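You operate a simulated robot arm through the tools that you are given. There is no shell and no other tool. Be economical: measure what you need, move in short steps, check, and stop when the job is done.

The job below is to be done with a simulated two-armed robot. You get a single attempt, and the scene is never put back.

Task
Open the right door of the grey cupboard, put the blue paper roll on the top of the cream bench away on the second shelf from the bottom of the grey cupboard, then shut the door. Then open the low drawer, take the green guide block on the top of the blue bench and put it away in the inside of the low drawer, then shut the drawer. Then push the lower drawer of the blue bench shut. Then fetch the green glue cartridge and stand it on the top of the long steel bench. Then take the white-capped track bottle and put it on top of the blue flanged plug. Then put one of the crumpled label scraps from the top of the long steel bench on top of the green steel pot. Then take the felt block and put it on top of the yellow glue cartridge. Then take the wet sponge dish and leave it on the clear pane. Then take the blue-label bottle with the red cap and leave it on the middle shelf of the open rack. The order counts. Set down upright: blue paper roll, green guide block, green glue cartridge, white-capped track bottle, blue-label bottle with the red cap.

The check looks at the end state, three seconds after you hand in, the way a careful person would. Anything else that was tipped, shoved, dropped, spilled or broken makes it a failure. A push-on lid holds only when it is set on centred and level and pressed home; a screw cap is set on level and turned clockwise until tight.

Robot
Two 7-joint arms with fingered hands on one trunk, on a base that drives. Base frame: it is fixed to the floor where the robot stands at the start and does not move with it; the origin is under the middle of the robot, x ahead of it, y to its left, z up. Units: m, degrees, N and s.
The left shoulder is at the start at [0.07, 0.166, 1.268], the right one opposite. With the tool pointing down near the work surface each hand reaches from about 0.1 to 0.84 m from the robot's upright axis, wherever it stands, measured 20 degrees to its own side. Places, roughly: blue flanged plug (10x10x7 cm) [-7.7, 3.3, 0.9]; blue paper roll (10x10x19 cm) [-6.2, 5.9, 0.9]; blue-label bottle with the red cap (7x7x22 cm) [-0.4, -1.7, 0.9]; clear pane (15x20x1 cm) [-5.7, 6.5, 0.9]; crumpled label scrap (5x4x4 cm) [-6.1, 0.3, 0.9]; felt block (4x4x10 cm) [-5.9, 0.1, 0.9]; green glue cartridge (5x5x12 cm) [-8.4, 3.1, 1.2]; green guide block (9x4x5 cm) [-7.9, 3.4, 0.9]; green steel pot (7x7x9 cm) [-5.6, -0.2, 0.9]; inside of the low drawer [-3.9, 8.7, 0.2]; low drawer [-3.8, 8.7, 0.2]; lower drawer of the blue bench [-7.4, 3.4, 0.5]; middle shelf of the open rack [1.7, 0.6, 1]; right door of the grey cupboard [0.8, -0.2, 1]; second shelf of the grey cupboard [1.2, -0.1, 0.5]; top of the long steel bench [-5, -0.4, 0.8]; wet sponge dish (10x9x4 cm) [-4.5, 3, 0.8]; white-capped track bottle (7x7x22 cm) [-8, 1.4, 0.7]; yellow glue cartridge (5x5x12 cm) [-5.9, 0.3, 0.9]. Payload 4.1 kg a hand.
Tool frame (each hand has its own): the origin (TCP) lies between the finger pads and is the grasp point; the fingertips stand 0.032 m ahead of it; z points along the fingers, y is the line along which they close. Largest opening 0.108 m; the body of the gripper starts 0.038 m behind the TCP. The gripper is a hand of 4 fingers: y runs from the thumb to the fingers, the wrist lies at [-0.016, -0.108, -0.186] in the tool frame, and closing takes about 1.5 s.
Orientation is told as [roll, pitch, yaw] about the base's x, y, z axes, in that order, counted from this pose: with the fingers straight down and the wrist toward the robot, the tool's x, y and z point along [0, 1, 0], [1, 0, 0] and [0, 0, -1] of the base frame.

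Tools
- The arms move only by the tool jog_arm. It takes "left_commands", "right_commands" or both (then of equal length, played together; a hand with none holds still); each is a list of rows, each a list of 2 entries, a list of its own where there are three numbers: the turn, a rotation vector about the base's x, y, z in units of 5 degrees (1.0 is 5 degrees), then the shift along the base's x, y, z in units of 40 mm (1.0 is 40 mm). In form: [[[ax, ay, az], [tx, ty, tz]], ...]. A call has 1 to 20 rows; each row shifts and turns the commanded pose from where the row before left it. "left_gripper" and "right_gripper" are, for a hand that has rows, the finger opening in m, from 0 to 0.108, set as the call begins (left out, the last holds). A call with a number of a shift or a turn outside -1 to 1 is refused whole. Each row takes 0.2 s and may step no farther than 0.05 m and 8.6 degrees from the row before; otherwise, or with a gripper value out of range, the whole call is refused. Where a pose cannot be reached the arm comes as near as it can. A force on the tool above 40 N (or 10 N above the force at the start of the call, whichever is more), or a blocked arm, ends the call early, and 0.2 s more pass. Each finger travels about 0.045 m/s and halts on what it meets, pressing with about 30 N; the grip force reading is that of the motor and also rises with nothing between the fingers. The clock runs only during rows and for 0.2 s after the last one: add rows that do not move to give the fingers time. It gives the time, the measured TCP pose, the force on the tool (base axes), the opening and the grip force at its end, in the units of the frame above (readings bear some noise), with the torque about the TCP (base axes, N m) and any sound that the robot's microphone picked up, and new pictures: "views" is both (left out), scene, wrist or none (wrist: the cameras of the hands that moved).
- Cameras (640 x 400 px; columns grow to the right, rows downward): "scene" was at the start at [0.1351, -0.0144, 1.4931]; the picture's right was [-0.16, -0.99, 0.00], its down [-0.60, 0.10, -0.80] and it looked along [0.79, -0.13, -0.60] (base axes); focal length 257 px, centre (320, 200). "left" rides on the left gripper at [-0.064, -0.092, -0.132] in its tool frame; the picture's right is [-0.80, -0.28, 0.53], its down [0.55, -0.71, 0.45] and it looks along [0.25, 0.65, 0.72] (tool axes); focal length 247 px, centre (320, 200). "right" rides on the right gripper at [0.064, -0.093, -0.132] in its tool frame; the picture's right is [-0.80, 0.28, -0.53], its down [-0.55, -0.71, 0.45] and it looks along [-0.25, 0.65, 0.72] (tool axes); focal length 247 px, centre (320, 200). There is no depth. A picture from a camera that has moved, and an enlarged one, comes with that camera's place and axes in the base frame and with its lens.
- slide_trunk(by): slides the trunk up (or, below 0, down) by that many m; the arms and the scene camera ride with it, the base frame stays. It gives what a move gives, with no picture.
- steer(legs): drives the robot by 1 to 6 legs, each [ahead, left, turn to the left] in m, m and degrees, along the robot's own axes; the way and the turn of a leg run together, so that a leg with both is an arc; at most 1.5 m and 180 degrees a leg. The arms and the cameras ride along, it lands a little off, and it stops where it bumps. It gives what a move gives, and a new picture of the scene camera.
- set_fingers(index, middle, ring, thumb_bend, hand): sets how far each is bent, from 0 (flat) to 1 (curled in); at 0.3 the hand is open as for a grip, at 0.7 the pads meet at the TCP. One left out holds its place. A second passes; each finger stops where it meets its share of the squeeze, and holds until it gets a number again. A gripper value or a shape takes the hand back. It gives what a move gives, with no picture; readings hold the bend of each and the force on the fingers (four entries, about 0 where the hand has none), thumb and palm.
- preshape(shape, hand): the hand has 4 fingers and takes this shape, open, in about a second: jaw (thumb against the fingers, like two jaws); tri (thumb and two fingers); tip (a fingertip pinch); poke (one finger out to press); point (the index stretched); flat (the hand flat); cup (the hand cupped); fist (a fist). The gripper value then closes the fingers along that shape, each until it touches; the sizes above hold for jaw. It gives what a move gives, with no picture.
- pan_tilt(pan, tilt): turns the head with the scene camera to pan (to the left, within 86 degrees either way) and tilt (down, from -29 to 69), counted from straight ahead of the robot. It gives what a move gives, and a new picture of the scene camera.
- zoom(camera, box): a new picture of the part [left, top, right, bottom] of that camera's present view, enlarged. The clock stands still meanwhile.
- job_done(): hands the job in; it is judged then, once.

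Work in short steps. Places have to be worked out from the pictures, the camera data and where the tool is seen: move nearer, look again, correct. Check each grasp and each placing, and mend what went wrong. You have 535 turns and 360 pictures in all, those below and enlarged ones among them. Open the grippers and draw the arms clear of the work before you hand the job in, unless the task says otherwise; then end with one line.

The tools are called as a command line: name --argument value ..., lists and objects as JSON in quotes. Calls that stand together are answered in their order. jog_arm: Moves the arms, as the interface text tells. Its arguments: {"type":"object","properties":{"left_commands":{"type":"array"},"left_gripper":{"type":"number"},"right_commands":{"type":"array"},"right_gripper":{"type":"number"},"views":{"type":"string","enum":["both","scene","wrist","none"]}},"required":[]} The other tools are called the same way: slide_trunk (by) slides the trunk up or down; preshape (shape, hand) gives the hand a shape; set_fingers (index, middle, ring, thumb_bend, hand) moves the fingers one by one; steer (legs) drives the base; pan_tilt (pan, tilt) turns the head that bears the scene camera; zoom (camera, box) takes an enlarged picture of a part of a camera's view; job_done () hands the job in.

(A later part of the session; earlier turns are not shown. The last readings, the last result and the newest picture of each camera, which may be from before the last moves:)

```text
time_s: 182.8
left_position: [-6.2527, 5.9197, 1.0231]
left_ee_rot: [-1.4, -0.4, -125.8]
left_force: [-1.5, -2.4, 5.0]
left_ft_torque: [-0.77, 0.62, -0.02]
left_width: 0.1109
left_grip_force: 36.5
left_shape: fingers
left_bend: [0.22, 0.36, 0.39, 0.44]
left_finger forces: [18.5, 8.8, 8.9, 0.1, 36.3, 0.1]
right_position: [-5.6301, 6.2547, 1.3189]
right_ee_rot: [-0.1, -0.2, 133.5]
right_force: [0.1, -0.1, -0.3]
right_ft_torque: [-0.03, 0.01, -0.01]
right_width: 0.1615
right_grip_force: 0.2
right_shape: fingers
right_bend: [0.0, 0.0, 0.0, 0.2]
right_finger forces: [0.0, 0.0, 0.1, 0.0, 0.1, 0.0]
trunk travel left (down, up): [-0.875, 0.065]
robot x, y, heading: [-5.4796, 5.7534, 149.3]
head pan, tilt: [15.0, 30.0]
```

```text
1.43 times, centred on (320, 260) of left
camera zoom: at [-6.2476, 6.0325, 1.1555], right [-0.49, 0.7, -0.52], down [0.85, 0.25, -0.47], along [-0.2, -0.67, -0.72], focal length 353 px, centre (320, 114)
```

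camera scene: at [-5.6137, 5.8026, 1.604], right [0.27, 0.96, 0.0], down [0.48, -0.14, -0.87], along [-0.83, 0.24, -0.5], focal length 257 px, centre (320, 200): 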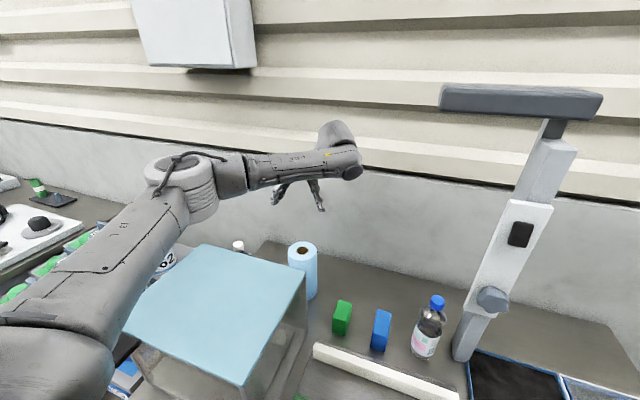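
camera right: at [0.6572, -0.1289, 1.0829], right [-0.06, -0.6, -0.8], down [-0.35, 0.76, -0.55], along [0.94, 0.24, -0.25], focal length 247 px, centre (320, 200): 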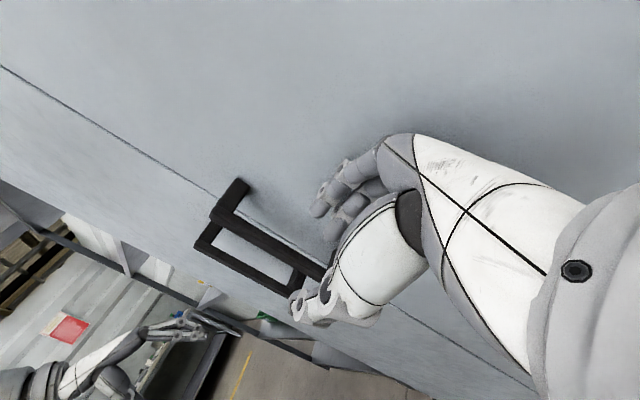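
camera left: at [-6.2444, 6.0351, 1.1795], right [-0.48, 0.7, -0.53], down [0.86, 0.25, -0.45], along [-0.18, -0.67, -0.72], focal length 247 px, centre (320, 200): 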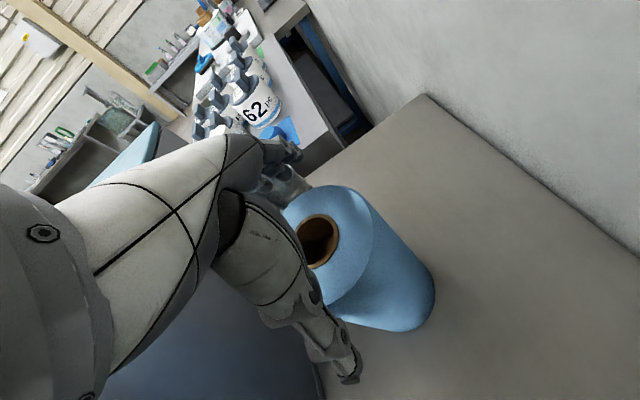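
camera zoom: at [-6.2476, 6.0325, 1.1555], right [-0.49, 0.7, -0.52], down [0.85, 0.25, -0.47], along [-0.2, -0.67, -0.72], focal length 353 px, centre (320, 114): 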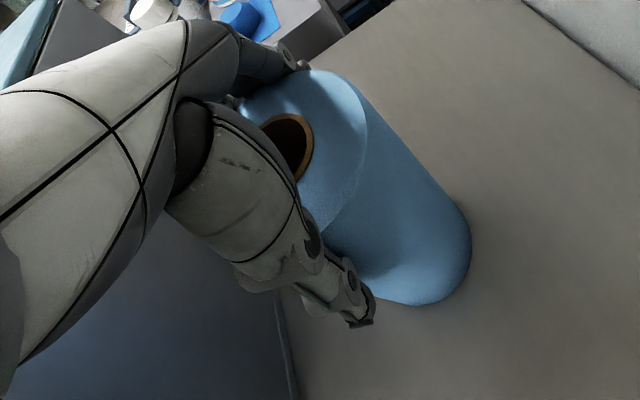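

The grip is balanced now (thumb 36 N against the three fingers). I lift.

jog_arm --left_commands '[[[0, 0, 0], [0, 0, 0.6]], [[0, 0, 0], [0, 0, 0.6]], [[0, 0, 0], [0, 0, 0.6]], [[0, 0, 0], [0, 0, 0.8]], [[0, 0, 0], [0, 0, 0.8]], [[0, 0, 0], [0, 0, 0.8]], [[0, 0, 0], [0, 0, 0.8]]]' --views "both"

```text
time_s: 184.4
left_position: [-6.2462, 5.9305, 1.2072]
left_ee_rot: [0.2, -0.2, -126.1]
left_force: [0.6, 1.4, -3.4]
left_ft_torque: [-0.01, 0.02, 0.01]
left_width: 0.1082
left_grip_force: 34.3
left_shape: fingers
left_bend: [0.22, 0.38, 0.4, 0.45]
left_finger forces: [14.7, 8.8, 9.6, 0.0, 34.9, 0.0]
right_position: [-5.6325, 6.2643, 1.3143]
right_ee_rot: [0.2, 0.3, 133.3]
right_force: [-0.4, 0.6, -1.0]
right_ft_torque: [-0.08, -0.01, 0.01]
right_width: 0.1613
right_grip_force: 0.1
right_shape: fingers
right_bend: [0.0, 0.0, 0.0, 0.2]
right_finger forces: [0.1, 0.0, 0.1, 0.1, 0.0, 0.1]
trunk travel left (down, up): [-0.875, 0.065]
robot x, y, heading: [-5.4815, 5.7535, 149.1]
head pan, tilt: [15.0, 30.0]
camera scene: at [-5.6128, 5.8086, 1.6036], right [0.27, 0.96, 0.0], down [0.48, -0.14, -0.86], along [-0.83, 0.23, -0.5], focal length 257 px, centre (320, 200)
camera left: at [-6.2442, 6.0442, 1.3372], right [-0.48, 0.7, -0.54], down [0.86, 0.24, -0.45], along [-0.18, -0.68, -0.71], focal length 247 px, centre (320, 200)
```

scene: 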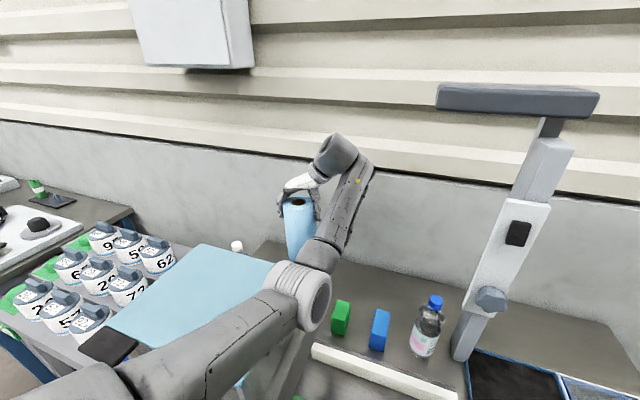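
left: 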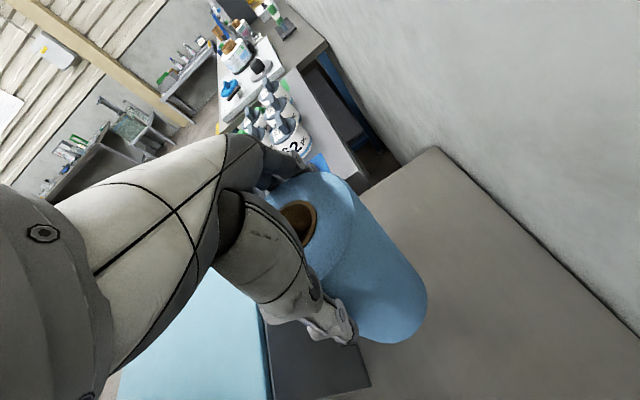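

Lifted securely. I raise it further to clear the box and drive back.

slide_trunk --by 0.06

jog_arm --left_commands '[[[0, 0, 0], [0, 0, 0.8]], [[0, 0, 0], [0, 0, 0.7]]]' --views "none"

steer --legs '[[-0.5, 0, 0]]'

```text
time_s: 185.4
left_position: [-6.2463, 5.9231, 1.2676]
left_ee_rot: [-0.1, -0.1, -126.0]
left_force: [0.1, -0.3, -3.5]
left_ft_torque: [0.06, 0.01, 0.01]
left_width: 0.108
left_grip_force: 33.8
left_shape: fingers
left_bend: [0.22, 0.38, 0.4, 0.45]
left_finger forces: [14.7, 8.7, 9.7, 0.1, 34.9, 0.0]
right_position: [-5.6315, 6.2577, 1.3778]
right_ee_rot: [-0.1, 0.0, 133.5]
right_force: [0.2, -0.7, 1.0]
right_ft_torque: [-0.01, 0.0, -0.03]
right_width: 0.1615
right_grip_force: 0.0
right_shape: fingers
right_bend: [0.0, 0.0, 0.0, 0.2]
right_finger forces: [0.0, 0.1, 0.0, 0.1, 0.0, 0.1]
trunk travel left (down, up): [-0.935, 0.005]
robot x, y, heading: [-5.4795, 5.7522, 149.1]
head pan, tilt: [15.0, 30.0]
```

```text
time_s: 186.0
left_position: [-6.2464, 5.923, 1.3285]
left_ee_rot: [-0.1, -0.2, -126.0]
left_force: [0.5, 0.1, -2.6]
left_ft_torque: [0.05, 0.02, -0.01]
left_width: 0.1082
left_grip_force: 33.4
left_shape: fingers
left_bend: [0.22, 0.38, 0.4, 0.46]
left_finger forces: [14.8, 8.7, 9.7, 0.0, 34.8, 0.1]
right_position: [-5.6317, 6.2584, 1.3766]
right_ee_rot: [0.0, 0.0, 133.5]
right_force: [0.1, 0.5, -0.2]
right_ft_torque: [-0.01, 0.05, 0.0]
right_width: 0.1616
right_grip_force: 0.1
right_shape: fingers
right_bend: [0.0, 0.0, 0.0, 0.2]
right_finger forces: [0.0, 0.1, 0.0, 0.1, 0.1, 0.1]
trunk travel left (down, up): [-0.935, 0.005]
robot x, y, heading: [-5.4839, 5.7466, 149.2]
head pan, tilt: [15.0, 30.0]
```

```text
time_s: 188.9
left_position: [-5.8253, 5.6662, 1.3274]
left_ee_rot: [0.1, -0.1, -125.6]
left_force: [-0.7, 0.7, -3.0]
left_ft_torque: [0.02, 0.02, 0.0]
left_width: 0.108
left_grip_force: 32.9
left_shape: fingers
left_bend: [0.22, 0.38, 0.4, 0.46]
left_finger forces: [14.7, 8.6, 9.7, 0.1, 34.7, 0.0]
right_position: [-5.2115, 6.0061, 1.3754]
right_ee_rot: [-0.1, 0.1, 134.0]
right_force: [-0.4, -0.5, -0.2]
right_ft_torque: [0.0, -0.03, -0.04]
right_width: 0.1617
right_grip_force: 0.0
right_shape: fingers
right_bend: [0.0, 0.0, 0.0, 0.2]
right_finger forces: [0.0, 0.0, 0.1, 0.0, 0.0, 0.1]
trunk travel left (down, up): [-0.935, 0.005]
robot x, y, heading: [-5.054, 5.5003, 149.4]
head pan, tilt: [15.0, 30.0]
camera scene: at [-5.1888, 5.5498, 1.6639], right [0.26, 0.96, 0.0], down [0.48, -0.13, -0.86], along [-0.83, 0.23, -0.5], focal length 257 px, centre (320, 200)
```

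scene: 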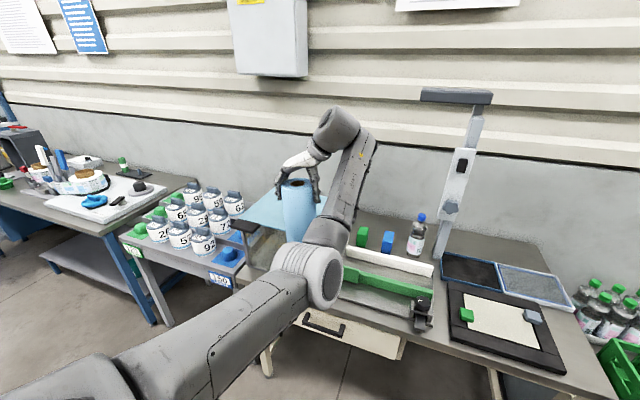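

I tuck the roll closer to the body and retrace the route back toward the cupboard.

jog_arm --left_commands '[[[0, 0, 0], [0.86, -0.5, 0]], [[0, 0, 0], [0.86, -0.5, 0]], [[0, 0, 0], [0.86, -0.5, 0]], [[0, 0, 0], [0.86, -0.5, 0]], [[0, 0, 0], [0.86, -0.5, 0]], [[0, 0, 0], [0.86, -0.5, 0]]]' --views "none"

steer --legs '[[0, 0, 103], [1.31, 0, 0], [1.31, 0, 0], [0, 0, 43], [1.5, 0, 0], [1.4, 0, 0]]'

```text
time_s: 190.5
left_position: [-5.6659, 5.4954, 1.3492]
left_ee_rot: [-2.2, -2.5, -121.3]
left_force: [1.4, -0.4, -3.3]
left_ft_torque: [0.04, -0.04, 0.0]
left_width: 0.1077
left_grip_force: 34.1
left_shape: fingers
left_bend: [0.22, 0.38, 0.41, 0.46]
left_finger forces: [14.3, 8.8, 9.7, 0.1, 34.5, 0.0]
left hand out of reach, approached as far as the arm can: row 5, 6
right_position: [-5.211, 6.005, 1.3767]
right_ee_rot: [0.0, -0.1, 133.8]
right_force: [0.1, 0.1, -0.1]
right_ft_torque: [0.0, -0.01, -0.02]
right_width: 0.1616
right_grip_force: 0.1
right_shape: fingers
right_bend: [0.0, 0.0, 0.0, 0.2]
right_finger forces: [0.0, 0.0, 0.0, 0.0, 0.1, 0.0]
trunk travel left (down, up): [-0.935, 0.005]
robot x, y, heading: [-5.0526, 5.4994, 149.8]
head pan, tilt: [15.0, 30.0]
stopped in row 6 (left hand): the arm was blocked; the commanded pose is now the measured one
```

```text
time_s: 223.1
left_position: [-4.3075, 0.0083, 1.3476]
left_ee_rot: [-2.2, -2.4, 22.5]
left_force: [-0.5, 0.8, -3.0]
left_ft_torque: [0.01, 0.0, 0.02]
left_width: 0.1068
left_grip_force: 30.9
left_shape: fingers
left_bend: [0.23, 0.38, 0.41, 0.46]
left_finger forces: [13.4, 8.5, 8.5, 0.1, 31.5, 0.0]
right_position: [-4.9756, -0.1337, 1.3761]
right_ee_rot: [0.0, -0.1, -82.3]
right_force: [0.3, 0.9, 0.2]
right_ft_torque: [-0.01, -0.03, 0.03]
right_width: 0.1618
right_grip_force: 0.0
right_shape: fingers
right_bend: [0.0, 0.0, 0.0, 0.2]
right_finger forces: [0.0, 0.0, 0.1, 0.0, 0.0, 0.0]
trunk travel left (down, up): [-0.935, 0.005]
robot x, y, heading: [-4.8023, 0.3649, -66.6]
head pan, tilt: [15.0, 30.0]
camera scene: at [-4.7273, 0.2492, 1.6643], right [-0.78, -0.62, 0.0], down [-0.31, 0.39, -0.87], along [0.54, -0.68, -0.5], focal length 257 px, centre (320, 200)
```

scene: 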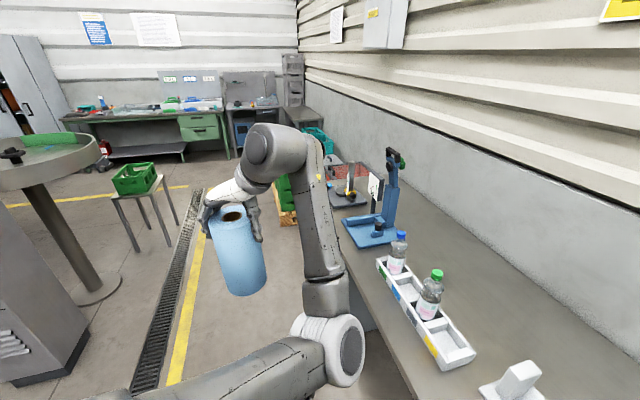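

Grip holds. Next: along the steel bench and between the crate and the pallet.

steer --legs '[[0, 0, 37], [1.4, 0, 0], [1.36, 0, 0], [0, 0, 37], [0.95, 0, 0]]'

```text
time_s: 244.3
left_position: [-1.0127, -0.577, 1.3492]
left_ee_rot: [-2.3, -2.4, 93.7]
left_force: [-0.9, 0.1, -3.0]
left_ft_torque: [-0.03, -0.01, 0.01]
left_width: 0.1065
left_grip_force: 30.5
left_shape: fingers
left_bend: [0.23, 0.38, 0.41, 0.47]
left_finger forces: [13.1, 8.3, 8.6, 0.0, 30.8, 0.0]
right_position: [-1.094, -1.2553, 1.377]
right_ee_rot: [-0.1, -0.1, -11.2]
right_force: [-0.6, 0.4, -0.3]
right_ft_torque: [0.0, -0.01, 0.0]
right_width: 0.1616
right_grip_force: 0.1
right_shape: fingers
right_bend: [0.0, 0.0, 0.0, 0.2]
right_finger forces: [0.0, 0.0, 0.0, 0.0, 0.0, 0.1]
trunk travel left (down, up): [-0.935, 0.005]
robot x, y, heading: [-1.5075, -0.9322, 4.4]
head pan, tilt: [15.0, 30.0]
camera scene: at [-1.3694, -0.8955, 1.6645], right [0.33, -0.94, 0.0], down [-0.47, -0.17, -0.86], along [0.81, 0.29, -0.5], focal length 257 px, centre (320, 200)
```

scene: 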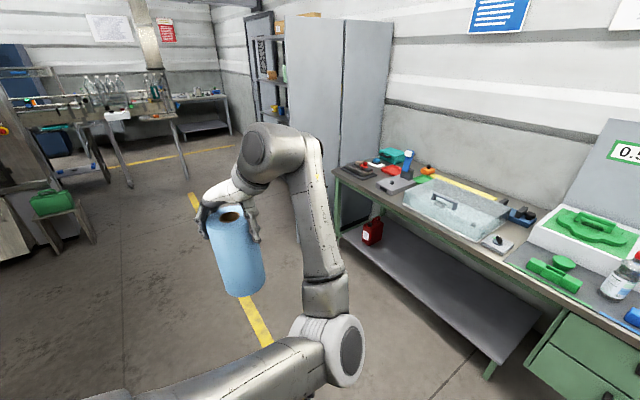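

Halfway. I drive to a spot well in front of the cupboard and face it, staying clear of the open door.

steer --legs '[[0, 0, 45], [1.2, 0, 0], [0.95, 0, 0], [0, 0, -85]]'

pan_tilt --pan -5 --tilt 32

```text
time_s: 260.5
left_position: [0.4777, 0.6757, 1.3501]
left_ee_rot: [-2.5, -2.6, 56.3]
left_force: [-0.7, 0.4, -3.4]
left_ft_torque: [-0.04, 0.03, -0.02]
left_width: 0.106
left_grip_force: 29.3
left_shape: fingers
left_bend: [0.23, 0.38, 0.42, 0.47]
left_finger forces: [12.6, 8.0, 8.3, 0.1, 29.4, 0.0]
right_position: [-0.0006, 0.1874, 1.3783]
right_ee_rot: [0.0, -0.3, -48.8]
right_force: [-0.3, 0.4, 0.4]
right_ft_torque: [0.03, 0.02, 0.0]
right_width: 0.1618
right_grip_force: 0.1
right_shape: fingers
right_bend: [0.0, 0.0, 0.0, 0.2]
right_finger forces: [0.0, 0.0, 0.1, 0.0, 0.1, 0.1]
trunk travel left (down, up): [-0.935, 0.005]
robot x, y, heading: [-0.1256, 0.6957, -32.9]
head pan, tilt: [15.0, 30.0]
camera scene: at [-0.0007, 0.6402, 1.6642], right [-0.31, -0.95, 0.0], down [-0.48, 0.15, -0.87], along [0.82, -0.27, -0.5], focal length 257 px, centre (320, 200)
```

scene: 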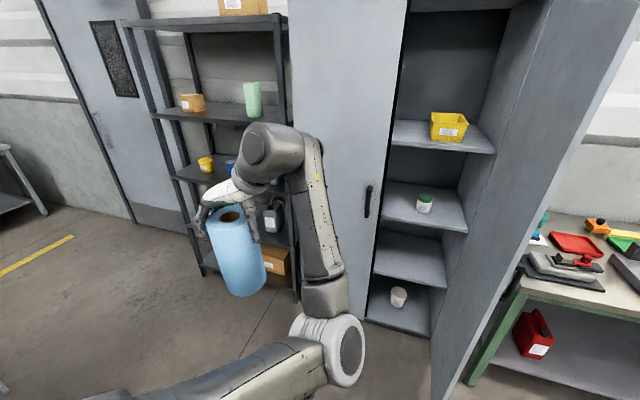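

```text
time_s: 261.4
left_position: [0.4774, 0.6759, 1.3525]
left_ee_rot: [-2.6, -2.6, 56.3]
left_force: [-0.1, 1.1, -2.8]
left_ft_torque: [0.0, 0.0, 0.02]
left_width: 0.106
left_grip_force: 29.6
left_shape: fingers
left_bend: [0.23, 0.38, 0.42, 0.47]
left_finger forces: [12.7, 8.1, 8.3, 0.0, 29.5, 0.0]
right_position: [-0.0021, 0.1874, 1.3786]
right_ee_rot: [0.0, -0.3, -48.8]
right_force: [-0.2, 0.1, -0.1]
right_ft_torque: [-0.01, 0.02, -0.03]
right_width: 0.1614
right_grip_force: 0.1
right_shape: fingers
right_bend: [0.0, 0.0, 0.0, 0.2]
right_finger forces: [0.1, 0.0, 0.1, 0.1, 0.0, 0.1]
trunk travel left (down, up): [-0.935, 0.005]
robot x, y, heading: [-0.1243, 0.6942, -33.1]
head pan, tilt: [-5.0, 32.0]
camera scene: at [-0.0167, 0.6128, 1.6611], right [-0.62, -0.79, 0.0], down [-0.42, 0.33, -0.85], along [0.67, -0.52, -0.53], focal length 257 px, centre (320, 200)
```

scene: 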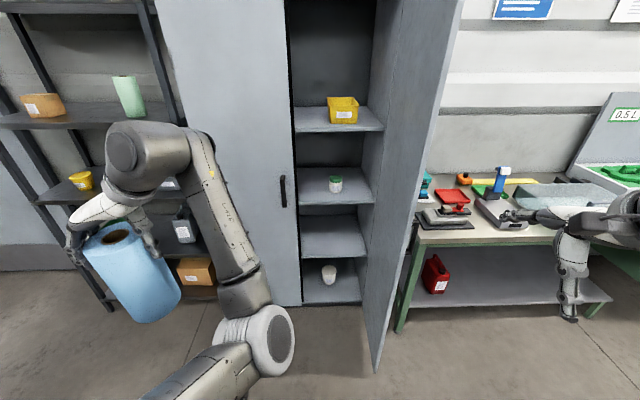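

The second shelf from the bottom is the empty one at z 0.49. I turn the held roll so the wrist faces the robot and bring it toward the middle.

jog_arm --left_commands '[[[0, 0, -0.92], [-0.17, -0.26, 0]], [[0, 0, -0.92], [-0.17, -0.26, 0]], [[0, 0, -0.92], [-0.17, -0.26, 0]], [[0, 0, -0.92], [-0.17, -0.26, 0]], [[0, 0, -0.92], [-0.17, -0.26, 0]], [[0, 0, -0.92], [-0.17, -0.26, 0]], [[0, 0, -0.92], [-0.17, -0.26, 0]], [[0, 0, -0.92], [-0.17, -0.26, 0]], [[0, 0, -0.92], [-0.17, -0.26, 0]], [[0, 0, -0.92], [-0.17, -0.26, 0]], [[0, 0, -0.92], [-0.17, -0.26, 0]], [[0, 0, -0.92], [-0.17, -0.26, 0]], [[0, 0, -0.92], [-0.17, -0.26, 0]], [[0, 0, -0.92], [-0.17, -0.26, 0]], [[0, 0, -0.92], [-0.17, -0.26, 0]], [[0, 0, -0.92], [-0.17, -0.26, 0]], [[0, 0, -0.92], [-0.17, -0.26, 0]], [[0, 0, -0.92], [-0.17, -0.26, 0]], [[0, 0, -0.92], [-0.17, -0.26, 0]], [[0, 0, -0.92], [-0.17, -0.26, 0]]]' --views "none"

slide_trunk --by -0.45

steer --legs '[[0, 0, -2.6]]'

```text
time_s: 265.8
left_position: [0.519, 0.5466, 1.3318]
left_ee_rot: [0.4, -4.1, -31.9]
left_force: [-0.4, 1.0, -3.4]
left_ft_torque: [0.0, -0.03, 0.03]
left_width: 0.1058
left_grip_force: 29.1
left_shape: fingers
left_bend: [0.23, 0.39, 0.42, 0.47]
left_finger forces: [12.5, 8.1, 8.5, 0.0, 29.4, 0.0]
left hand out of reach, approached as far as the arm can: row 5, 6, 7, 8, 9, 10, 11, 12, 13, 14, 15, 16, 17, 18, 19, 20
right_position: [-0.0012, 0.1885, 1.3779]
right_ee_rot: [0.0, -0.3, -48.9]
right_force: [0.8, -0.2, 0.6]
right_ft_torque: [0.03, 0.0, 0.01]
right_width: 0.1613
right_grip_force: 0.1
right_shape: fingers
right_bend: [0.0, 0.0, 0.0, 0.2]
right_finger forces: [0.0, 0.0, 0.0, 0.0, 0.0, 0.0]
trunk travel left (down, up): [-0.935, 0.005]
robot x, y, heading: [-0.1304, 0.6952, -32.9]
head pan, tilt: [-5.0, 32.0]
stopped in row 20 (left hand): the arm was blocked; the commanded pose is now the measured one
```

```text
refused: -0.45 is not a number from -0.4 to 0.4
```

```text
time_s: 266.6
left_position: [0.5144, 0.5177, 1.3317]
left_ee_rot: [0.2, -4.0, -34.6]
left_force: [1.2, -0.3, -4.7]
left_ft_torque: [-0.01, 0.02, 0.0]
left_width: 0.1055
left_grip_force: 29.2
left_shape: fingers
left_bend: [0.23, 0.39, 0.42, 0.47]
left_finger forces: [12.5, 8.1, 8.5, 0.0, 29.3, 0.0]
right_position: [-0.0228, 0.1838, 1.3781]
right_ee_rot: [-0.1, -0.2, -51.4]
right_force: [-0.1, -0.1, -0.2]
right_ft_torque: [0.0, 0.05, -0.01]
right_width: 0.1615
right_grip_force: 0.1
right_shape: fingers
right_bend: [0.0, 0.0, 0.0, 0.2]
right_finger forces: [0.0, 0.0, 0.0, 0.0, 0.1, 0.0]
trunk travel left (down, up): [-0.935, 0.005]
robot x, y, heading: [-0.1273, 0.6942, -35.5]
head pan, tilt: [-5.0, 32.0]
camera scene: at [-0.018, 0.6091, 1.6609], right [-0.65, -0.76, 0.0], down [-0.4, 0.34, -0.85], along [0.64, -0.55, -0.53], focal length 257 px, centre (320, 200)
```

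scene: 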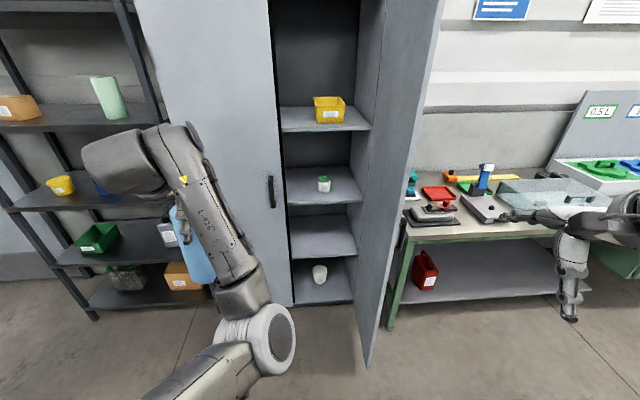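

Now I lower the trunk, draw the right hand back, and shift the held roll to the middle.

slide_trunk --by -0.35

jog_arm --left_commands '[[[0, 0, 0], [-0.55, -0.75, 0]], [[0, 0, 0], [-0.55, -0.75, 0]], [[0, 0, 0], [-0.55, -0.75, 0]], [[0, 0, 0], [-0.55, -0.75, 0]], [[0, 0, 0], [-0.55, -0.75, 0]], [[0, 0, 0], [-0.55, -0.75, 0]]]' --right_commands '[[[0, 0, 0], [-0.75, 0.53, 0]], [[0, 0, 0], [-0.75, 0.53, 0]], [[0, 0, 0], [-0.75, 0.53, 0]], [[0, 0, 0], [-0.75, 0.53, 0]], [[0, 0, 0], [-0.75, 0.53, 0]], [[0, 0, 0], [-0.75, 0.53, 0]]]' --views "scene"

```text
time_s: 270.0
left_position: [0.5118, 0.517, 0.9828]
left_ee_rot: [0.4, -4.1, -34.7]
left_force: [-0.7, -0.4, -3.3]
left_ft_torque: [-0.01, -0.01, 0.0]
left_width: 0.1057
left_grip_force: 29.4
left_shape: fingers
left_bend: [0.23, 0.39, 0.42, 0.47]
left_finger forces: [12.7, 8.0, 8.4, 0.0, 29.2, 0.0]
right_position: [-0.0249, 0.1814, 1.0287]
right_ee_rot: [0.0, -0.3, -51.4]
right_force: [0.4, -0.5, -0.5]
right_ft_torque: [0.0, -0.03, -0.02]
right_width: 0.1614
right_grip_force: 0.0
right_shape: fingers
right_bend: [0.0, 0.0, 0.0, 0.2]
right_finger forces: [0.1, 0.0, 0.0, 0.0, 0.0, 0.1]
trunk travel left (down, up): [-0.585, 0.355]
robot x, y, heading: [-0.1259, 0.6962, -35.8]
head pan, tilt: [-5.0, 32.0]
```

```text
time_s: 271.6
left_position: [0.4266, 0.3649, 0.9915]
left_ee_rot: [3.6, -6.5, -30.0]
left_force: [0.3, 0.7, -4.1]
left_ft_torque: [-0.01, 0.04, -0.01]
left_width: 0.1057
left_grip_force: 29.4
left_shape: fingers
left_bend: [0.23, 0.39, 0.42, 0.47]
left_finger forces: [12.4, 8.3, 8.7, 0.0, 29.4, 0.0]
right_position: [-0.1566, 0.2592, 1.0771]
right_ee_rot: [0.0, -0.3, -51.3]
right_force: [-0.2, 0.0, 0.7]
right_ft_torque: [-0.01, -0.01, 0.03]
right_width: 0.1614
right_grip_force: 0.0
right_shape: fingers
right_bend: [0.0, 0.0, 0.0, 0.2]
right_finger forces: [0.0, 0.1, 0.1, 0.1, 0.0, 0.0]
right hand out of reach, approached as far as the arm can: row 2, 3, 4, 5, 6
trunk travel left (down, up): [-0.585, 0.355]
robot x, y, heading: [-0.1286, 0.6959, -35.4]
head pan, tilt: [-5.0, 32.0]
stopped in row 6 (left hand): the arm was blocked; the commanded pose is now the measured one
camera scene: at [-0.0196, 0.6079, 1.311], right [-0.65, -0.76, 0.0], down [-0.4, 0.35, -0.85], along [0.64, -0.55, -0.53], focal length 257 px, centre (320, 200)
```

scene: 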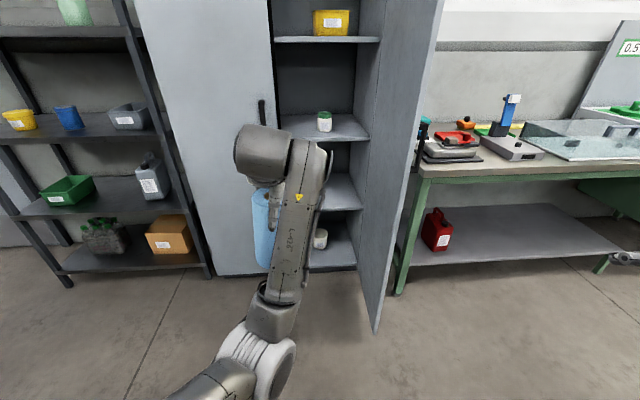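

The arm is cramped near the body; extending forward frees it. I reach out 14 cm, level the hand, and lower the trunk so the roll is just above shelf height.

jog_arm --left_commands '[[[0, 0.3, 0], [0.55, -0.45, 0]], [[0, 0.3, 0], [0.55, -0.45, 0]], [[0, 0.3, 0], [0.55, -0.45, 0]], [[0, 0.3, 0], [0.5, -0.5, 0]], [[0, 0.3, 0], [0.5, -0.5, 0]]]' --views "none"

slide_trunk --by -0.25

pan_tilt --pan 0 --tilt 35

```text
time_s: 272.8
left_position: [0.5293, 0.2681, 0.9915]
left_ee_rot: [-0.3, 0.1, -30.0]
left_force: [0.5, -0.9, -3.6]
left_ft_torque: [0.02, 0.01, 0.01]
left_width: 0.1054
left_grip_force: 29.5
left_shape: fingers
left_bend: [0.23, 0.39, 0.42, 0.47]
left_finger forces: [12.6, 8.3, 8.7, 0.0, 29.0, 0.0]
right_position: [-0.1573, 0.2596, 1.0769]
right_ee_rot: [0.0, -0.3, -51.4]
right_force: [0.0, 0.8, -0.3]
right_ft_torque: [0.01, 0.01, 0.02]
right_width: 0.1616
right_grip_force: 0.0
right_shape: fingers
right_bend: [0.0, 0.0, 0.0, 0.2]
right_finger forces: [0.0, 0.0, 0.1, 0.0, 0.0, 0.0]
trunk travel left (down, up): [-0.585, 0.355]
robot x, y, heading: [-0.1282, 0.6957, -35.6]
head pan, tilt: [-5.0, 32.0]
```

```text
time_s: 275.4
left_position: [0.5289, 0.2699, 0.7424]
left_ee_rot: [-0.3, 0.0, -30.1]
left_force: [0.2, -0.4, -3.5]
left_ft_torque: [0.0, -0.02, 0.01]
left_width: 0.1057
left_grip_force: 29.2
left_shape: fingers
left_bend: [0.23, 0.39, 0.42, 0.47]
left_finger forces: [12.6, 8.3, 8.8, 0.0, 29.0, 0.1]
right_position: [-0.1578, 0.2588, 0.8269]
right_ee_rot: [0.0, -0.2, -51.5]
right_force: [0.9, 0.1, 0.7]
right_ft_torque: [0.0, 0.01, -0.01]
right_width: 0.1617
right_grip_force: 0.2
right_shape: fingers
right_bend: [0.0, 0.0, 0.0, 0.2]
right_finger forces: [0.0, 0.0, 0.0, 0.0, 0.1, 0.0]
trunk travel left (down, up): [-0.335, 0.605]
robot x, y, heading: [-0.1273, 0.6941, -35.8]
head pan, tilt: [-5.0, 32.0]
```

```text
time_s: 276.0
left_position: [0.5303, 0.2687, 0.7424]
left_ee_rot: [-0.3, 0.1, -29.9]
left_force: [-0.6, 0.1, -3.7]
left_ft_torque: [-0.04, 0.02, -0.02]
left_width: 0.1055
left_grip_force: 29.3
left_shape: fingers
left_bend: [0.23, 0.39, 0.42, 0.47]
left_finger forces: [12.6, 8.3, 8.7, 0.0, 28.9, 0.0]
right_position: [-0.1589, 0.2592, 0.8266]
right_ee_rot: [0.1, -0.3, -51.3]
right_force: [-0.1, 0.1, 0.5]
right_ft_torque: [-0.05, 0.0, -0.03]
right_width: 0.1616
right_grip_force: 0.0
right_shape: fingers
right_bend: [0.0, 0.0, 0.0, 0.2]
right_finger forces: [0.1, 0.0, 0.0, 0.1, 0.0, 0.0]
trunk travel left (down, up): [-0.335, 0.605]
robot x, y, heading: [-0.1297, 0.693, -35.8]
head pan, tilt: [0.0, 35.0]
camera scene: at [-0.0171, 0.6146, 1.0564], right [-0.58, -0.81, 0.0], down [-0.47, 0.33, -0.82], along [0.67, -0.48, -0.57], focal length 257 px, centre (320, 200)
```

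scene: 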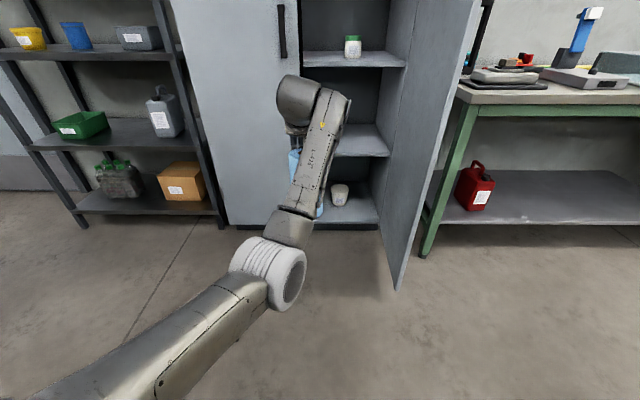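

I move the right hand outward to pass beside the door, and the roll 4 cm to the right; then drive forward with a stop short of the shelf.

jog_arm --left_commands '[[[0, 0, 0], [-0.58, -0.81, 0]], [[0, 0, 0], [0, 0, 0]], [[0, 0, 0], [0, 0, 0]], [[0, 0, 0], [0, 0, 0]]]' --right_commands '[[[0, 0, 0], [-0.55, -0.76, 0]], [[0, 0, 0], [-0.55, -0.76, 0]], [[0, 0, 0], [-0.55, -0.76, 0]], [[0, 0, 0], [-0.55, -0.76, 0]]]' --views "none"

steer --legs '[[0.4, -0.03, 0]]'

```text
time_s: 277.0
left_position: [0.5052, 0.236, 0.7418]
left_ee_rot: [-0.2, 0.0, -30.1]
left_force: [0.0, 0.4, -3.5]
left_ft_torque: [0.0, 0.0, -0.01]
left_width: 0.1057
left_grip_force: 29.3
left_shape: fingers
left_bend: [0.23, 0.39, 0.42, 0.47]
left_finger forces: [12.6, 8.3, 8.8, 0.0, 28.9, 0.0]
right_position: [-0.2494, 0.1365, 0.8273]
right_ee_rot: [0.0, -0.3, -51.4]
right_force: [0.3, 0.3, -0.7]
right_ft_torque: [0.01, -0.03, -0.01]
right_width: 0.1614
right_grip_force: 0.0
right_shape: fingers
right_bend: [0.0, 0.0, 0.0, 0.2]
right_finger forces: [0.0, 0.0, 0.1, 0.0, 0.0, 0.1]
trunk travel left (down, up): [-0.335, 0.605]
robot x, y, heading: [-0.1296, 0.6941, -35.6]
head pan, tilt: [0.0, 35.0]
```

```text
time_s: 279.5
left_position: [0.8101, -0.0249, 0.741]
left_ee_rot: [-0.3, -0.1, -30.2]
left_force: [-0.1, 0.2, -4.0]
left_ft_torque: [0.0, 0.05, -0.04]
left_width: 0.1055
left_grip_force: 28.9
left_shape: fingers
left_bend: [0.23, 0.39, 0.42, 0.47]
left_finger forces: [12.6, 8.3, 8.7, 0.1, 28.8, 0.0]
right_position: [0.0541, -0.1206, 0.8274]
right_ee_rot: [0.0, -0.2, -51.6]
right_force: [-0.3, -0.5, 0.3]
right_ft_torque: [-0.01, -0.01, -0.01]
right_width: 0.1613
right_grip_force: 0.1
right_shape: fingers
right_bend: [0.0, 0.0, 0.0, 0.2]
right_finger forces: [0.1, 0.1, 0.0, 0.0, 0.0, 0.1]
trunk travel left (down, up): [-0.335, 0.605]
robot x, y, heading: [0.1751, 0.4372, -35.8]
head pan, tilt: [0.0, 35.0]
camera scene: at [0.2882, 0.3567, 1.0563], right [-0.59, -0.81, 0.0], down [-0.47, 0.34, -0.82], along [0.66, -0.48, -0.57], focal length 257 px, centre (320, 200)
```

scene: 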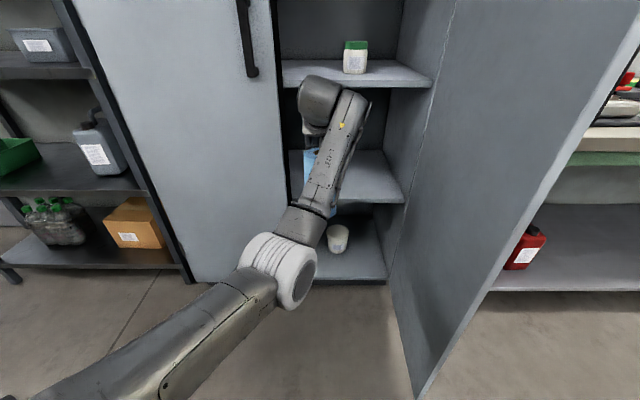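

TCP is 13 cm in front of the door plane. I look through the left wrist camera to judge shelf edges.

zoom --camera "left" --box '[0, 0, 640, 400]'

```text
1.00 times, centred on (320, 200) of left (not enlarged: the box is as wide or as high as the picture)
camera zoom: at [0.6971, -0.0325, 0.874], right [-0.65, -0.55, -0.53], down [-0.33, 0.83, -0.45], along [0.68, -0.11, -0.72], focal length 247 px, centre (320, 200)
```

zoom: 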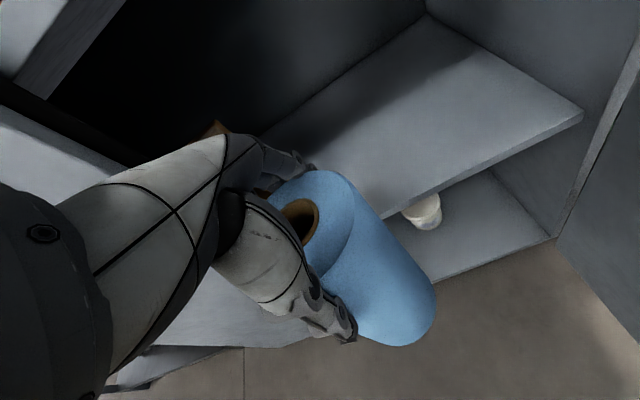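

The shelf front edge is right at n≈0 (z 0.497). I drive ahead so the roll stands just over the front of the shelf.

steer --legs '[[0.165, 0, 0]]'

zoom --camera "left" --box '[0, 0, 640, 400]'

```text
time_s: 280.9
left_position: [0.9442, -0.122, 0.7423]
left_ee_rot: [-0.3, 0.0, -30.2]
left_force: [0.7, 0.0, -3.5]
left_ft_torque: [-0.04, -0.01, -0.02]
left_width: 0.1056
left_grip_force: 29.2
left_shape: fingers
left_bend: [0.23, 0.39, 0.42, 0.47]
left_finger forces: [12.5, 8.3, 8.9, 0.0, 28.8, 0.0]
right_position: [0.1885, -0.2173, 0.8281]
right_ee_rot: [-0.1, -0.3, -51.6]
right_force: [-0.1, 0.1, 0.0]
right_ft_torque: [0.0, -0.01, 0.03]
right_width: 0.1616
right_grip_force: 0.1
right_shape: fingers
right_bend: [0.0, 0.0, 0.0, 0.2]
right_finger forces: [0.0, 0.0, 0.1, 0.1, 0.0, 0.0]
trunk travel left (down, up): [-0.335, 0.605]
robot x, y, heading: [0.3084, 0.3424, -35.9]
head pan, tilt: [0.0, 35.0]
camera scene: at [0.4227, 0.2594, 1.0562], right [-0.59, -0.81, 0.0], down [-0.47, 0.34, -0.82], along [0.66, -0.48, -0.57], focal length 257 px, centre (320, 200)
```

scene: 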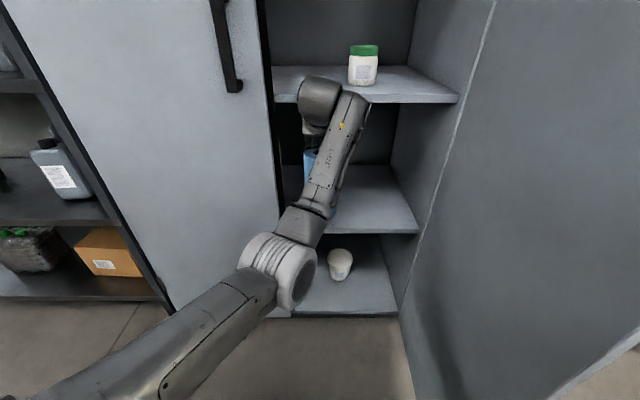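

```text
1.00 times, centred on (320, 200) of left (not enlarged: the box is as wide or as high as the picture)
camera zoom: at [0.8319, -0.1296, 0.8736], right [-0.65, -0.55, -0.53], down [-0.34, 0.83, -0.45], along [0.68, -0.11, -0.72], focal length 247 px, centre (320, 200)
```

zoom: 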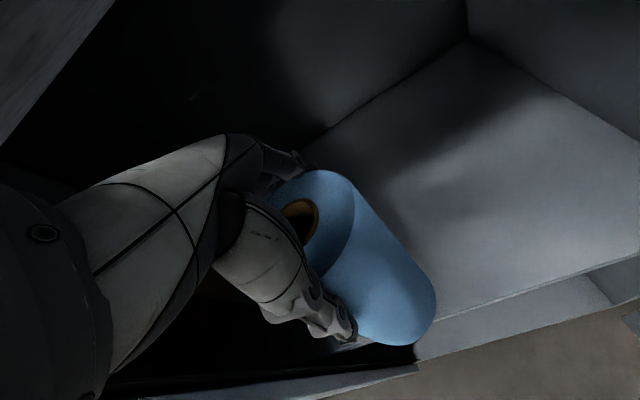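

The roll is over the shelf front. I lower with the trunk, watching the force.

slide_trunk --by -0.05

zoom --camera "left" --box '[160, 100, 640, 400]'

```text
time_s: 281.9
left_position: [0.9428, -0.1197, 0.6972]
left_ee_rot: [-0.3, -0.5, -30.2]
left_force: [-1.5, 2.6, 19.7]
left_ft_torque: [-0.14, -0.34, 0.02]
left_width: 0.106
left_grip_force: 31.8
left_shape: fingers
left_bend: [0.23, 0.39, 0.42, 0.47]
left_finger forces: [14.4, 8.0, 8.8, 0.1, 32.8, 0.1]
right_position: [0.1866, -0.2162, 0.7791]
right_ee_rot: [0.1, -0.5, -51.5]
right_force: [-0.2, 0.1, 0.5]
right_ft_torque: [0.0, 0.03, -0.02]
right_width: 0.1616
right_grip_force: 0.0
right_shape: fingers
right_bend: [0.0, 0.0, 0.0, 0.2]
right_finger forces: [0.0, 0.0, 0.0, 0.0, 0.0, 0.0]
trunk travel left (down, up): [-0.285, 0.655]
robot x, y, heading: [0.3144, 0.3418, -36.3]
head pan, tilt: [0.0, 35.0]
```

```text
1.33 times, centred on (400, 250) of left
camera zoom: at [0.8291, -0.1275, 0.8289], right [-0.64, -0.55, -0.53], down [-0.33, 0.83, -0.46], along [0.69, -0.12, -0.71], focal length 329 px, centre (213, 133)
```

zoom: 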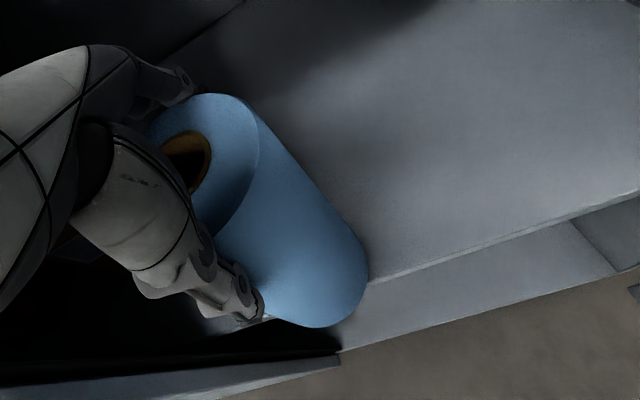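

The roll has touched down (about 23 N). Its centre is some 3 cm inside the edge. I ease the load, release gently, and will then push it deeper.

slide_trunk --by 0.003

set_fingers --hand "left" --index 0.12 --middle 0.2 --ring 0.2 --thumb_bend 0.25

zoom --camera "left" --box '[160, 100, 640, 400]'

```text
time_s: 282.4
left_position: [0.9426, -0.1195, 0.6968]
left_ee_rot: [-0.3, -0.2, -30.2]
left_force: [-1.4, 0.5, 16.6]
left_ft_torque: [-0.24, -0.51, 0.01]
left_width: 0.1058
left_grip_force: 31.9
left_shape: fingers
left_bend: [0.23, 0.39, 0.42, 0.47]
left_finger forces: [14.8, 8.5, 9.2, 0.0, 31.8, 0.0]
right_position: [0.1874, -0.2162, 0.7821]
right_ee_rot: [0.2, -0.5, -51.7]
right_force: [0.7, -0.7, -0.6]
right_ft_torque: [0.03, 0.0, -0.01]
right_width: 0.1617
right_grip_force: 0.1
right_shape: fingers
right_bend: [0.0, 0.0, 0.0, 0.2]
right_finger forces: [0.0, 0.0, 0.0, 0.1, 0.1, 0.1]
trunk travel left (down, up): [-0.288, 0.652]
robot x, y, heading: [0.315, 0.3409, -35.9]
head pan, tilt: [0.0, 35.0]
```

```text
time_s: 283.4
left_position: [0.9432, -0.1206, 0.6946]
left_ee_rot: [-0.2, 0.0, -30.3]
left_force: [-0.5, 0.5, 0.1]
left_ft_torque: [-0.01, -0.04, 0.0]
left_width: 0.1415
left_grip_force: 0.2
left_shape: fingers
left_bend: [0.12, 0.2, 0.2, 0.25]
left_finger forces: [0.1, 0.0, 0.0, 0.0, 0.5, 0.0]
right_position: [0.188, -0.2161, 0.7815]
right_ee_rot: [0.1, -0.2, -51.6]
right_force: [-1.1, 0.1, -0.4]
right_ft_torque: [0.0, -0.02, 0.0]
right_width: 0.1614
right_grip_force: 0.0
right_shape: fingers
right_bend: [0.0, 0.0, 0.0, 0.2]
right_finger forces: [0.1, 0.0, 0.0, 0.1, 0.0, 0.1]
trunk travel left (down, up): [-0.288, 0.652]
robot x, y, heading: [0.3128, 0.3426, -35.7]
head pan, tilt: [0.0, 35.0]
```

```text
1.33 times, centred on (400, 250) of left
camera zoom: at [0.831, -0.129, 0.8275], right [-0.65, -0.55, -0.53], down [-0.34, 0.83, -0.45], along [0.68, -0.11, -0.72], focal length 329 px, centre (213, 133)
```

zoom: 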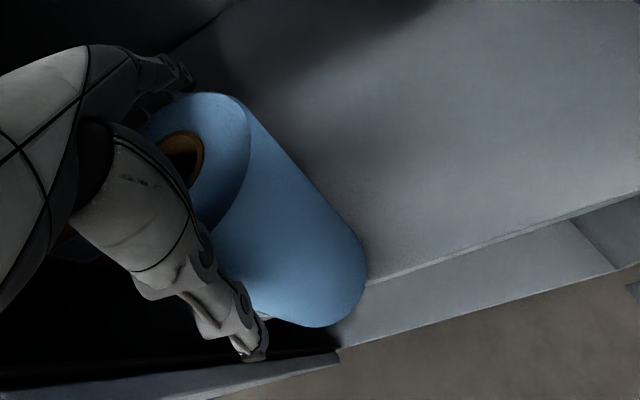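

Released and standing. I raise the hand straight up and back away.

slide_trunk --by 0.09

steer --legs '[[-0.16, 0, 0]]'

zoom --camera "left" --box '[0, 0, 640, 400]'

```text
time_s: 284.3
left_position: [0.9427, -0.1202, 0.7592]
left_ee_rot: [-0.2, 0.8, -30.1]
left_force: [-5.4, 7.6, -6.6]
left_ft_torque: [-1.21, -0.93, 0.02]
left_width: 0.1416
left_grip_force: 0.1
left_shape: fingers
left_bend: [0.12, 0.2, 0.2, 0.25]
left_finger forces: [0.0, 0.0, 0.0, 0.1, 0.1, 0.1]
right_position: [0.1883, -0.2162, 0.8505]
right_ee_rot: [0.1, -0.4, -51.6]
right_force: [0.4, 0.3, 0.3]
right_ft_torque: [0.01, 0.01, -0.01]
right_width: 0.1614
right_grip_force: 0.1
right_shape: fingers
right_bend: [0.0, 0.0, 0.0, 0.2]
right_finger forces: [0.1, 0.0, 0.0, 0.0, 0.0, 0.0]
trunk travel left (down, up): [-0.357, 0.583]
robot x, y, heading: [0.3074, 0.3414, -35.7]
head pan, tilt: [0.0, 35.0]
stopped: the force on the tool passed its limit at 59 N (the readings are from after the stop); the commanded pose is now the measured one
```

```text
time_s: 285.7
left_position: [0.8098, -0.0231, 0.7594]
left_ee_rot: [-0.2, 0.6, -30.0]
left_force: [-0.3, 0.4, 0.0]
left_ft_torque: [0.01, 0.0, -0.01]
left_width: 0.1416
left_grip_force: 0.0
left_shape: fingers
left_bend: [0.12, 0.2, 0.2, 0.25]
left_finger forces: [0.0, 0.1, 0.0, 0.0, 0.0, 0.0]
right_position: [0.0569, -0.1221, 0.8508]
right_ee_rot: [0.2, -0.5, -51.5]
right_force: [0.2, -0.2, 0.0]
right_ft_torque: [-0.02, -0.01, -0.02]
right_width: 0.1618
right_grip_force: 0.1
right_shape: fingers
right_bend: [0.0, 0.0, 0.0, 0.2]
right_finger forces: [0.0, 0.0, 0.0, 0.0, 0.1, 0.0]
trunk travel left (down, up): [-0.357, 0.583]
robot x, y, heading: [0.1762, 0.435, -35.9]
head pan, tilt: [0.0, 35.0]
camera scene: at [0.289, 0.3562, 1.0784], right [-0.59, -0.81, 0.0], down [-0.46, 0.34, -0.82], along [0.66, -0.48, -0.57], focal length 257 px, centre (320, 200)
```

scene: 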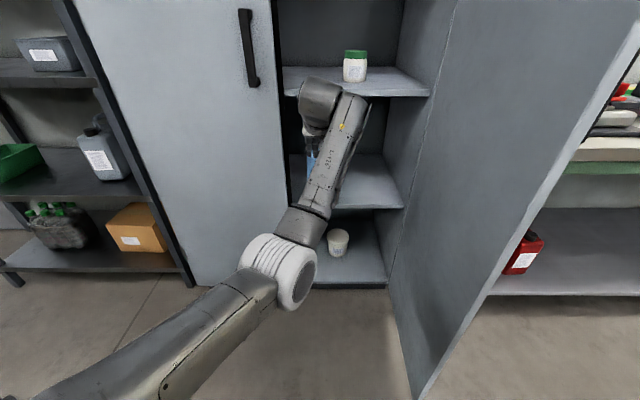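

```text
1.00 times, centred on (320, 200) of left (not enlarged: the box is as wide or as high as the picture)
camera zoom: at [0.6987, -0.033, 0.8934], right [-0.65, -0.55, -0.53], down [-0.34, 0.83, -0.44], along [0.68, -0.11, -0.73], focal length 247 px, centre (320, 200)
```

zoom: 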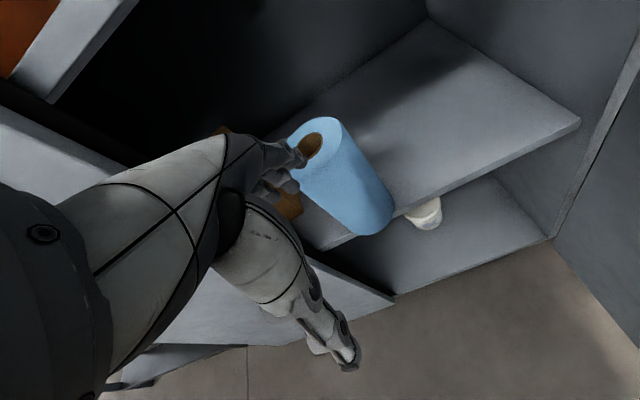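

The roll stands on the shelf, slightly overhanging. To push it in low and steadily, I close the left hand, tilt the fingers 45° inward, and lower it to the roll's lower half.

preshape --hand "left" --shape "jaw"

jog_arm --left_commands '[[[-0.585, -0.81, 0], [0, 0, -0.5]], [[-0.585, -0.81, 0], [0, 0, -0.5]], [[-0.585, -0.81, 0], [0, 0, -0.5]], [[-0.585, -0.81, 0], [0, 0, -0.5]], [[-0.585, -0.81, 0], [0, 0, -0.5]], [[-0.585, -0.81, 0], [0, 0, -0.5]], [[-0.585, -0.81, 0], [0, 0, -0.5]], [[-0.585, -0.81, 0], [0, 0, -0.5]], [[-0.585, -0.81, 0], [0, 0, -0.5]]]' --left_gripper 0.0 --views "both"

```text
time_s: 286.6
left_position: [0.8104, -0.0248, 0.7589]
left_ee_rot: [-0.1, 0.7, -30.2]
left_force: [1.4, -0.8, 0.7]
left_ft_torque: [-0.04, -0.01, 0.04]
left_width: 0.1081
left_grip_force: 0.0
left_shape: jaw
left_bend: [0.3, 0.3, 0.3, 0.3]
left_finger forces: [0.1, 0.1, 0.1, 0.0, 0.0, 0.0]
right_position: [0.0562, -0.1213, 0.8492]
right_ee_rot: [0.0, -0.2, -51.5]
right_force: [0.0, 0.8, 0.5]
right_ft_torque: [-0.01, 0.04, 0.0]
right_width: 0.1621
right_grip_force: 0.0
right_shape: fingers
right_bend: [0.0, 0.0, 0.0, 0.2]
right_finger forces: [0.0, 0.0, 0.0, 0.0, 0.0, 0.0]
trunk travel left (down, up): [-0.357, 0.583]
robot x, y, heading: [0.177, 0.4346, -36.0]
head pan, tilt: [0.0, 35.0]
```

```text
time_s: 288.8
left_position: [0.8614, 0.0086, 0.5891]
left_ee_rot: [0.4, -46.9, -29.6]
left_force: [-0.4, -0.3, 0.0]
left_ft_torque: [0.0, -0.02, -0.01]
left_width: 0.0
left_grip_force: 30.1
left_shape: jaw
left_bend: [0.7, 0.7, 0.7, 0.49]
left_finger forces: [0.0, 0.0, 0.1, 0.1, 0.0, 0.0]
right_position: [0.0573, -0.1225, 0.8503]
right_ee_rot: [0.0, -0.3, -51.6]
right_force: [0.4, -0.1, -0.1]
right_ft_torque: [0.03, 0.04, -0.01]
right_width: 0.1616
right_grip_force: 0.1
right_shape: fingers
right_bend: [0.0, 0.0, 0.0, 0.2]
right_finger forces: [0.1, 0.0, 0.1, 0.0, 0.1, 0.0]
trunk travel left (down, up): [-0.357, 0.583]
robot x, y, heading: [0.1728, 0.4365, -36.0]
head pan, tilt: [0.0, 35.0]
stopped in row 9 (left hand): the arm was blocked; the commanded pose is now the measured one
camera scene: at [0.2899, 0.3558, 1.0782], right [-0.59, -0.81, 0.0], down [-0.47, 0.34, -0.82], along [0.66, -0.48, -0.57], focal length 257 px, centre (320, 200)
camera left: at [0.6909, 0.0299, 0.6121], right [-0.22, -0.79, -0.57], down [0.13, 0.56, -0.82], along [0.97, -0.26, -0.02], focal length 247 px, centre (320, 200)
```

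scene: 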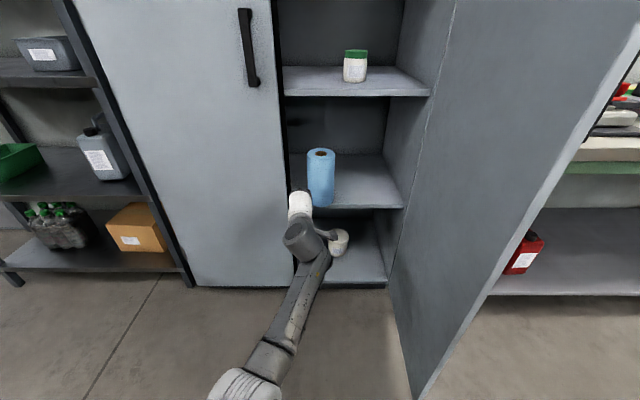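
left: 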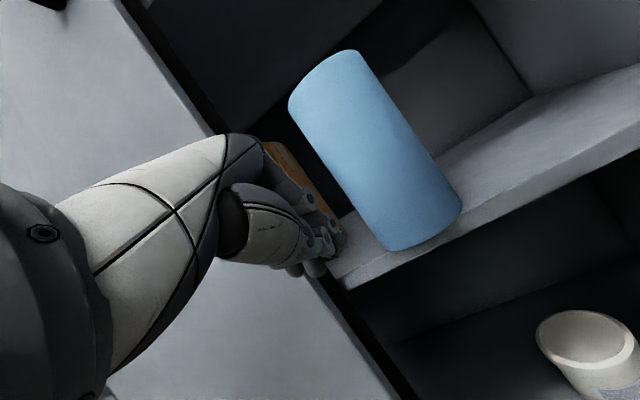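

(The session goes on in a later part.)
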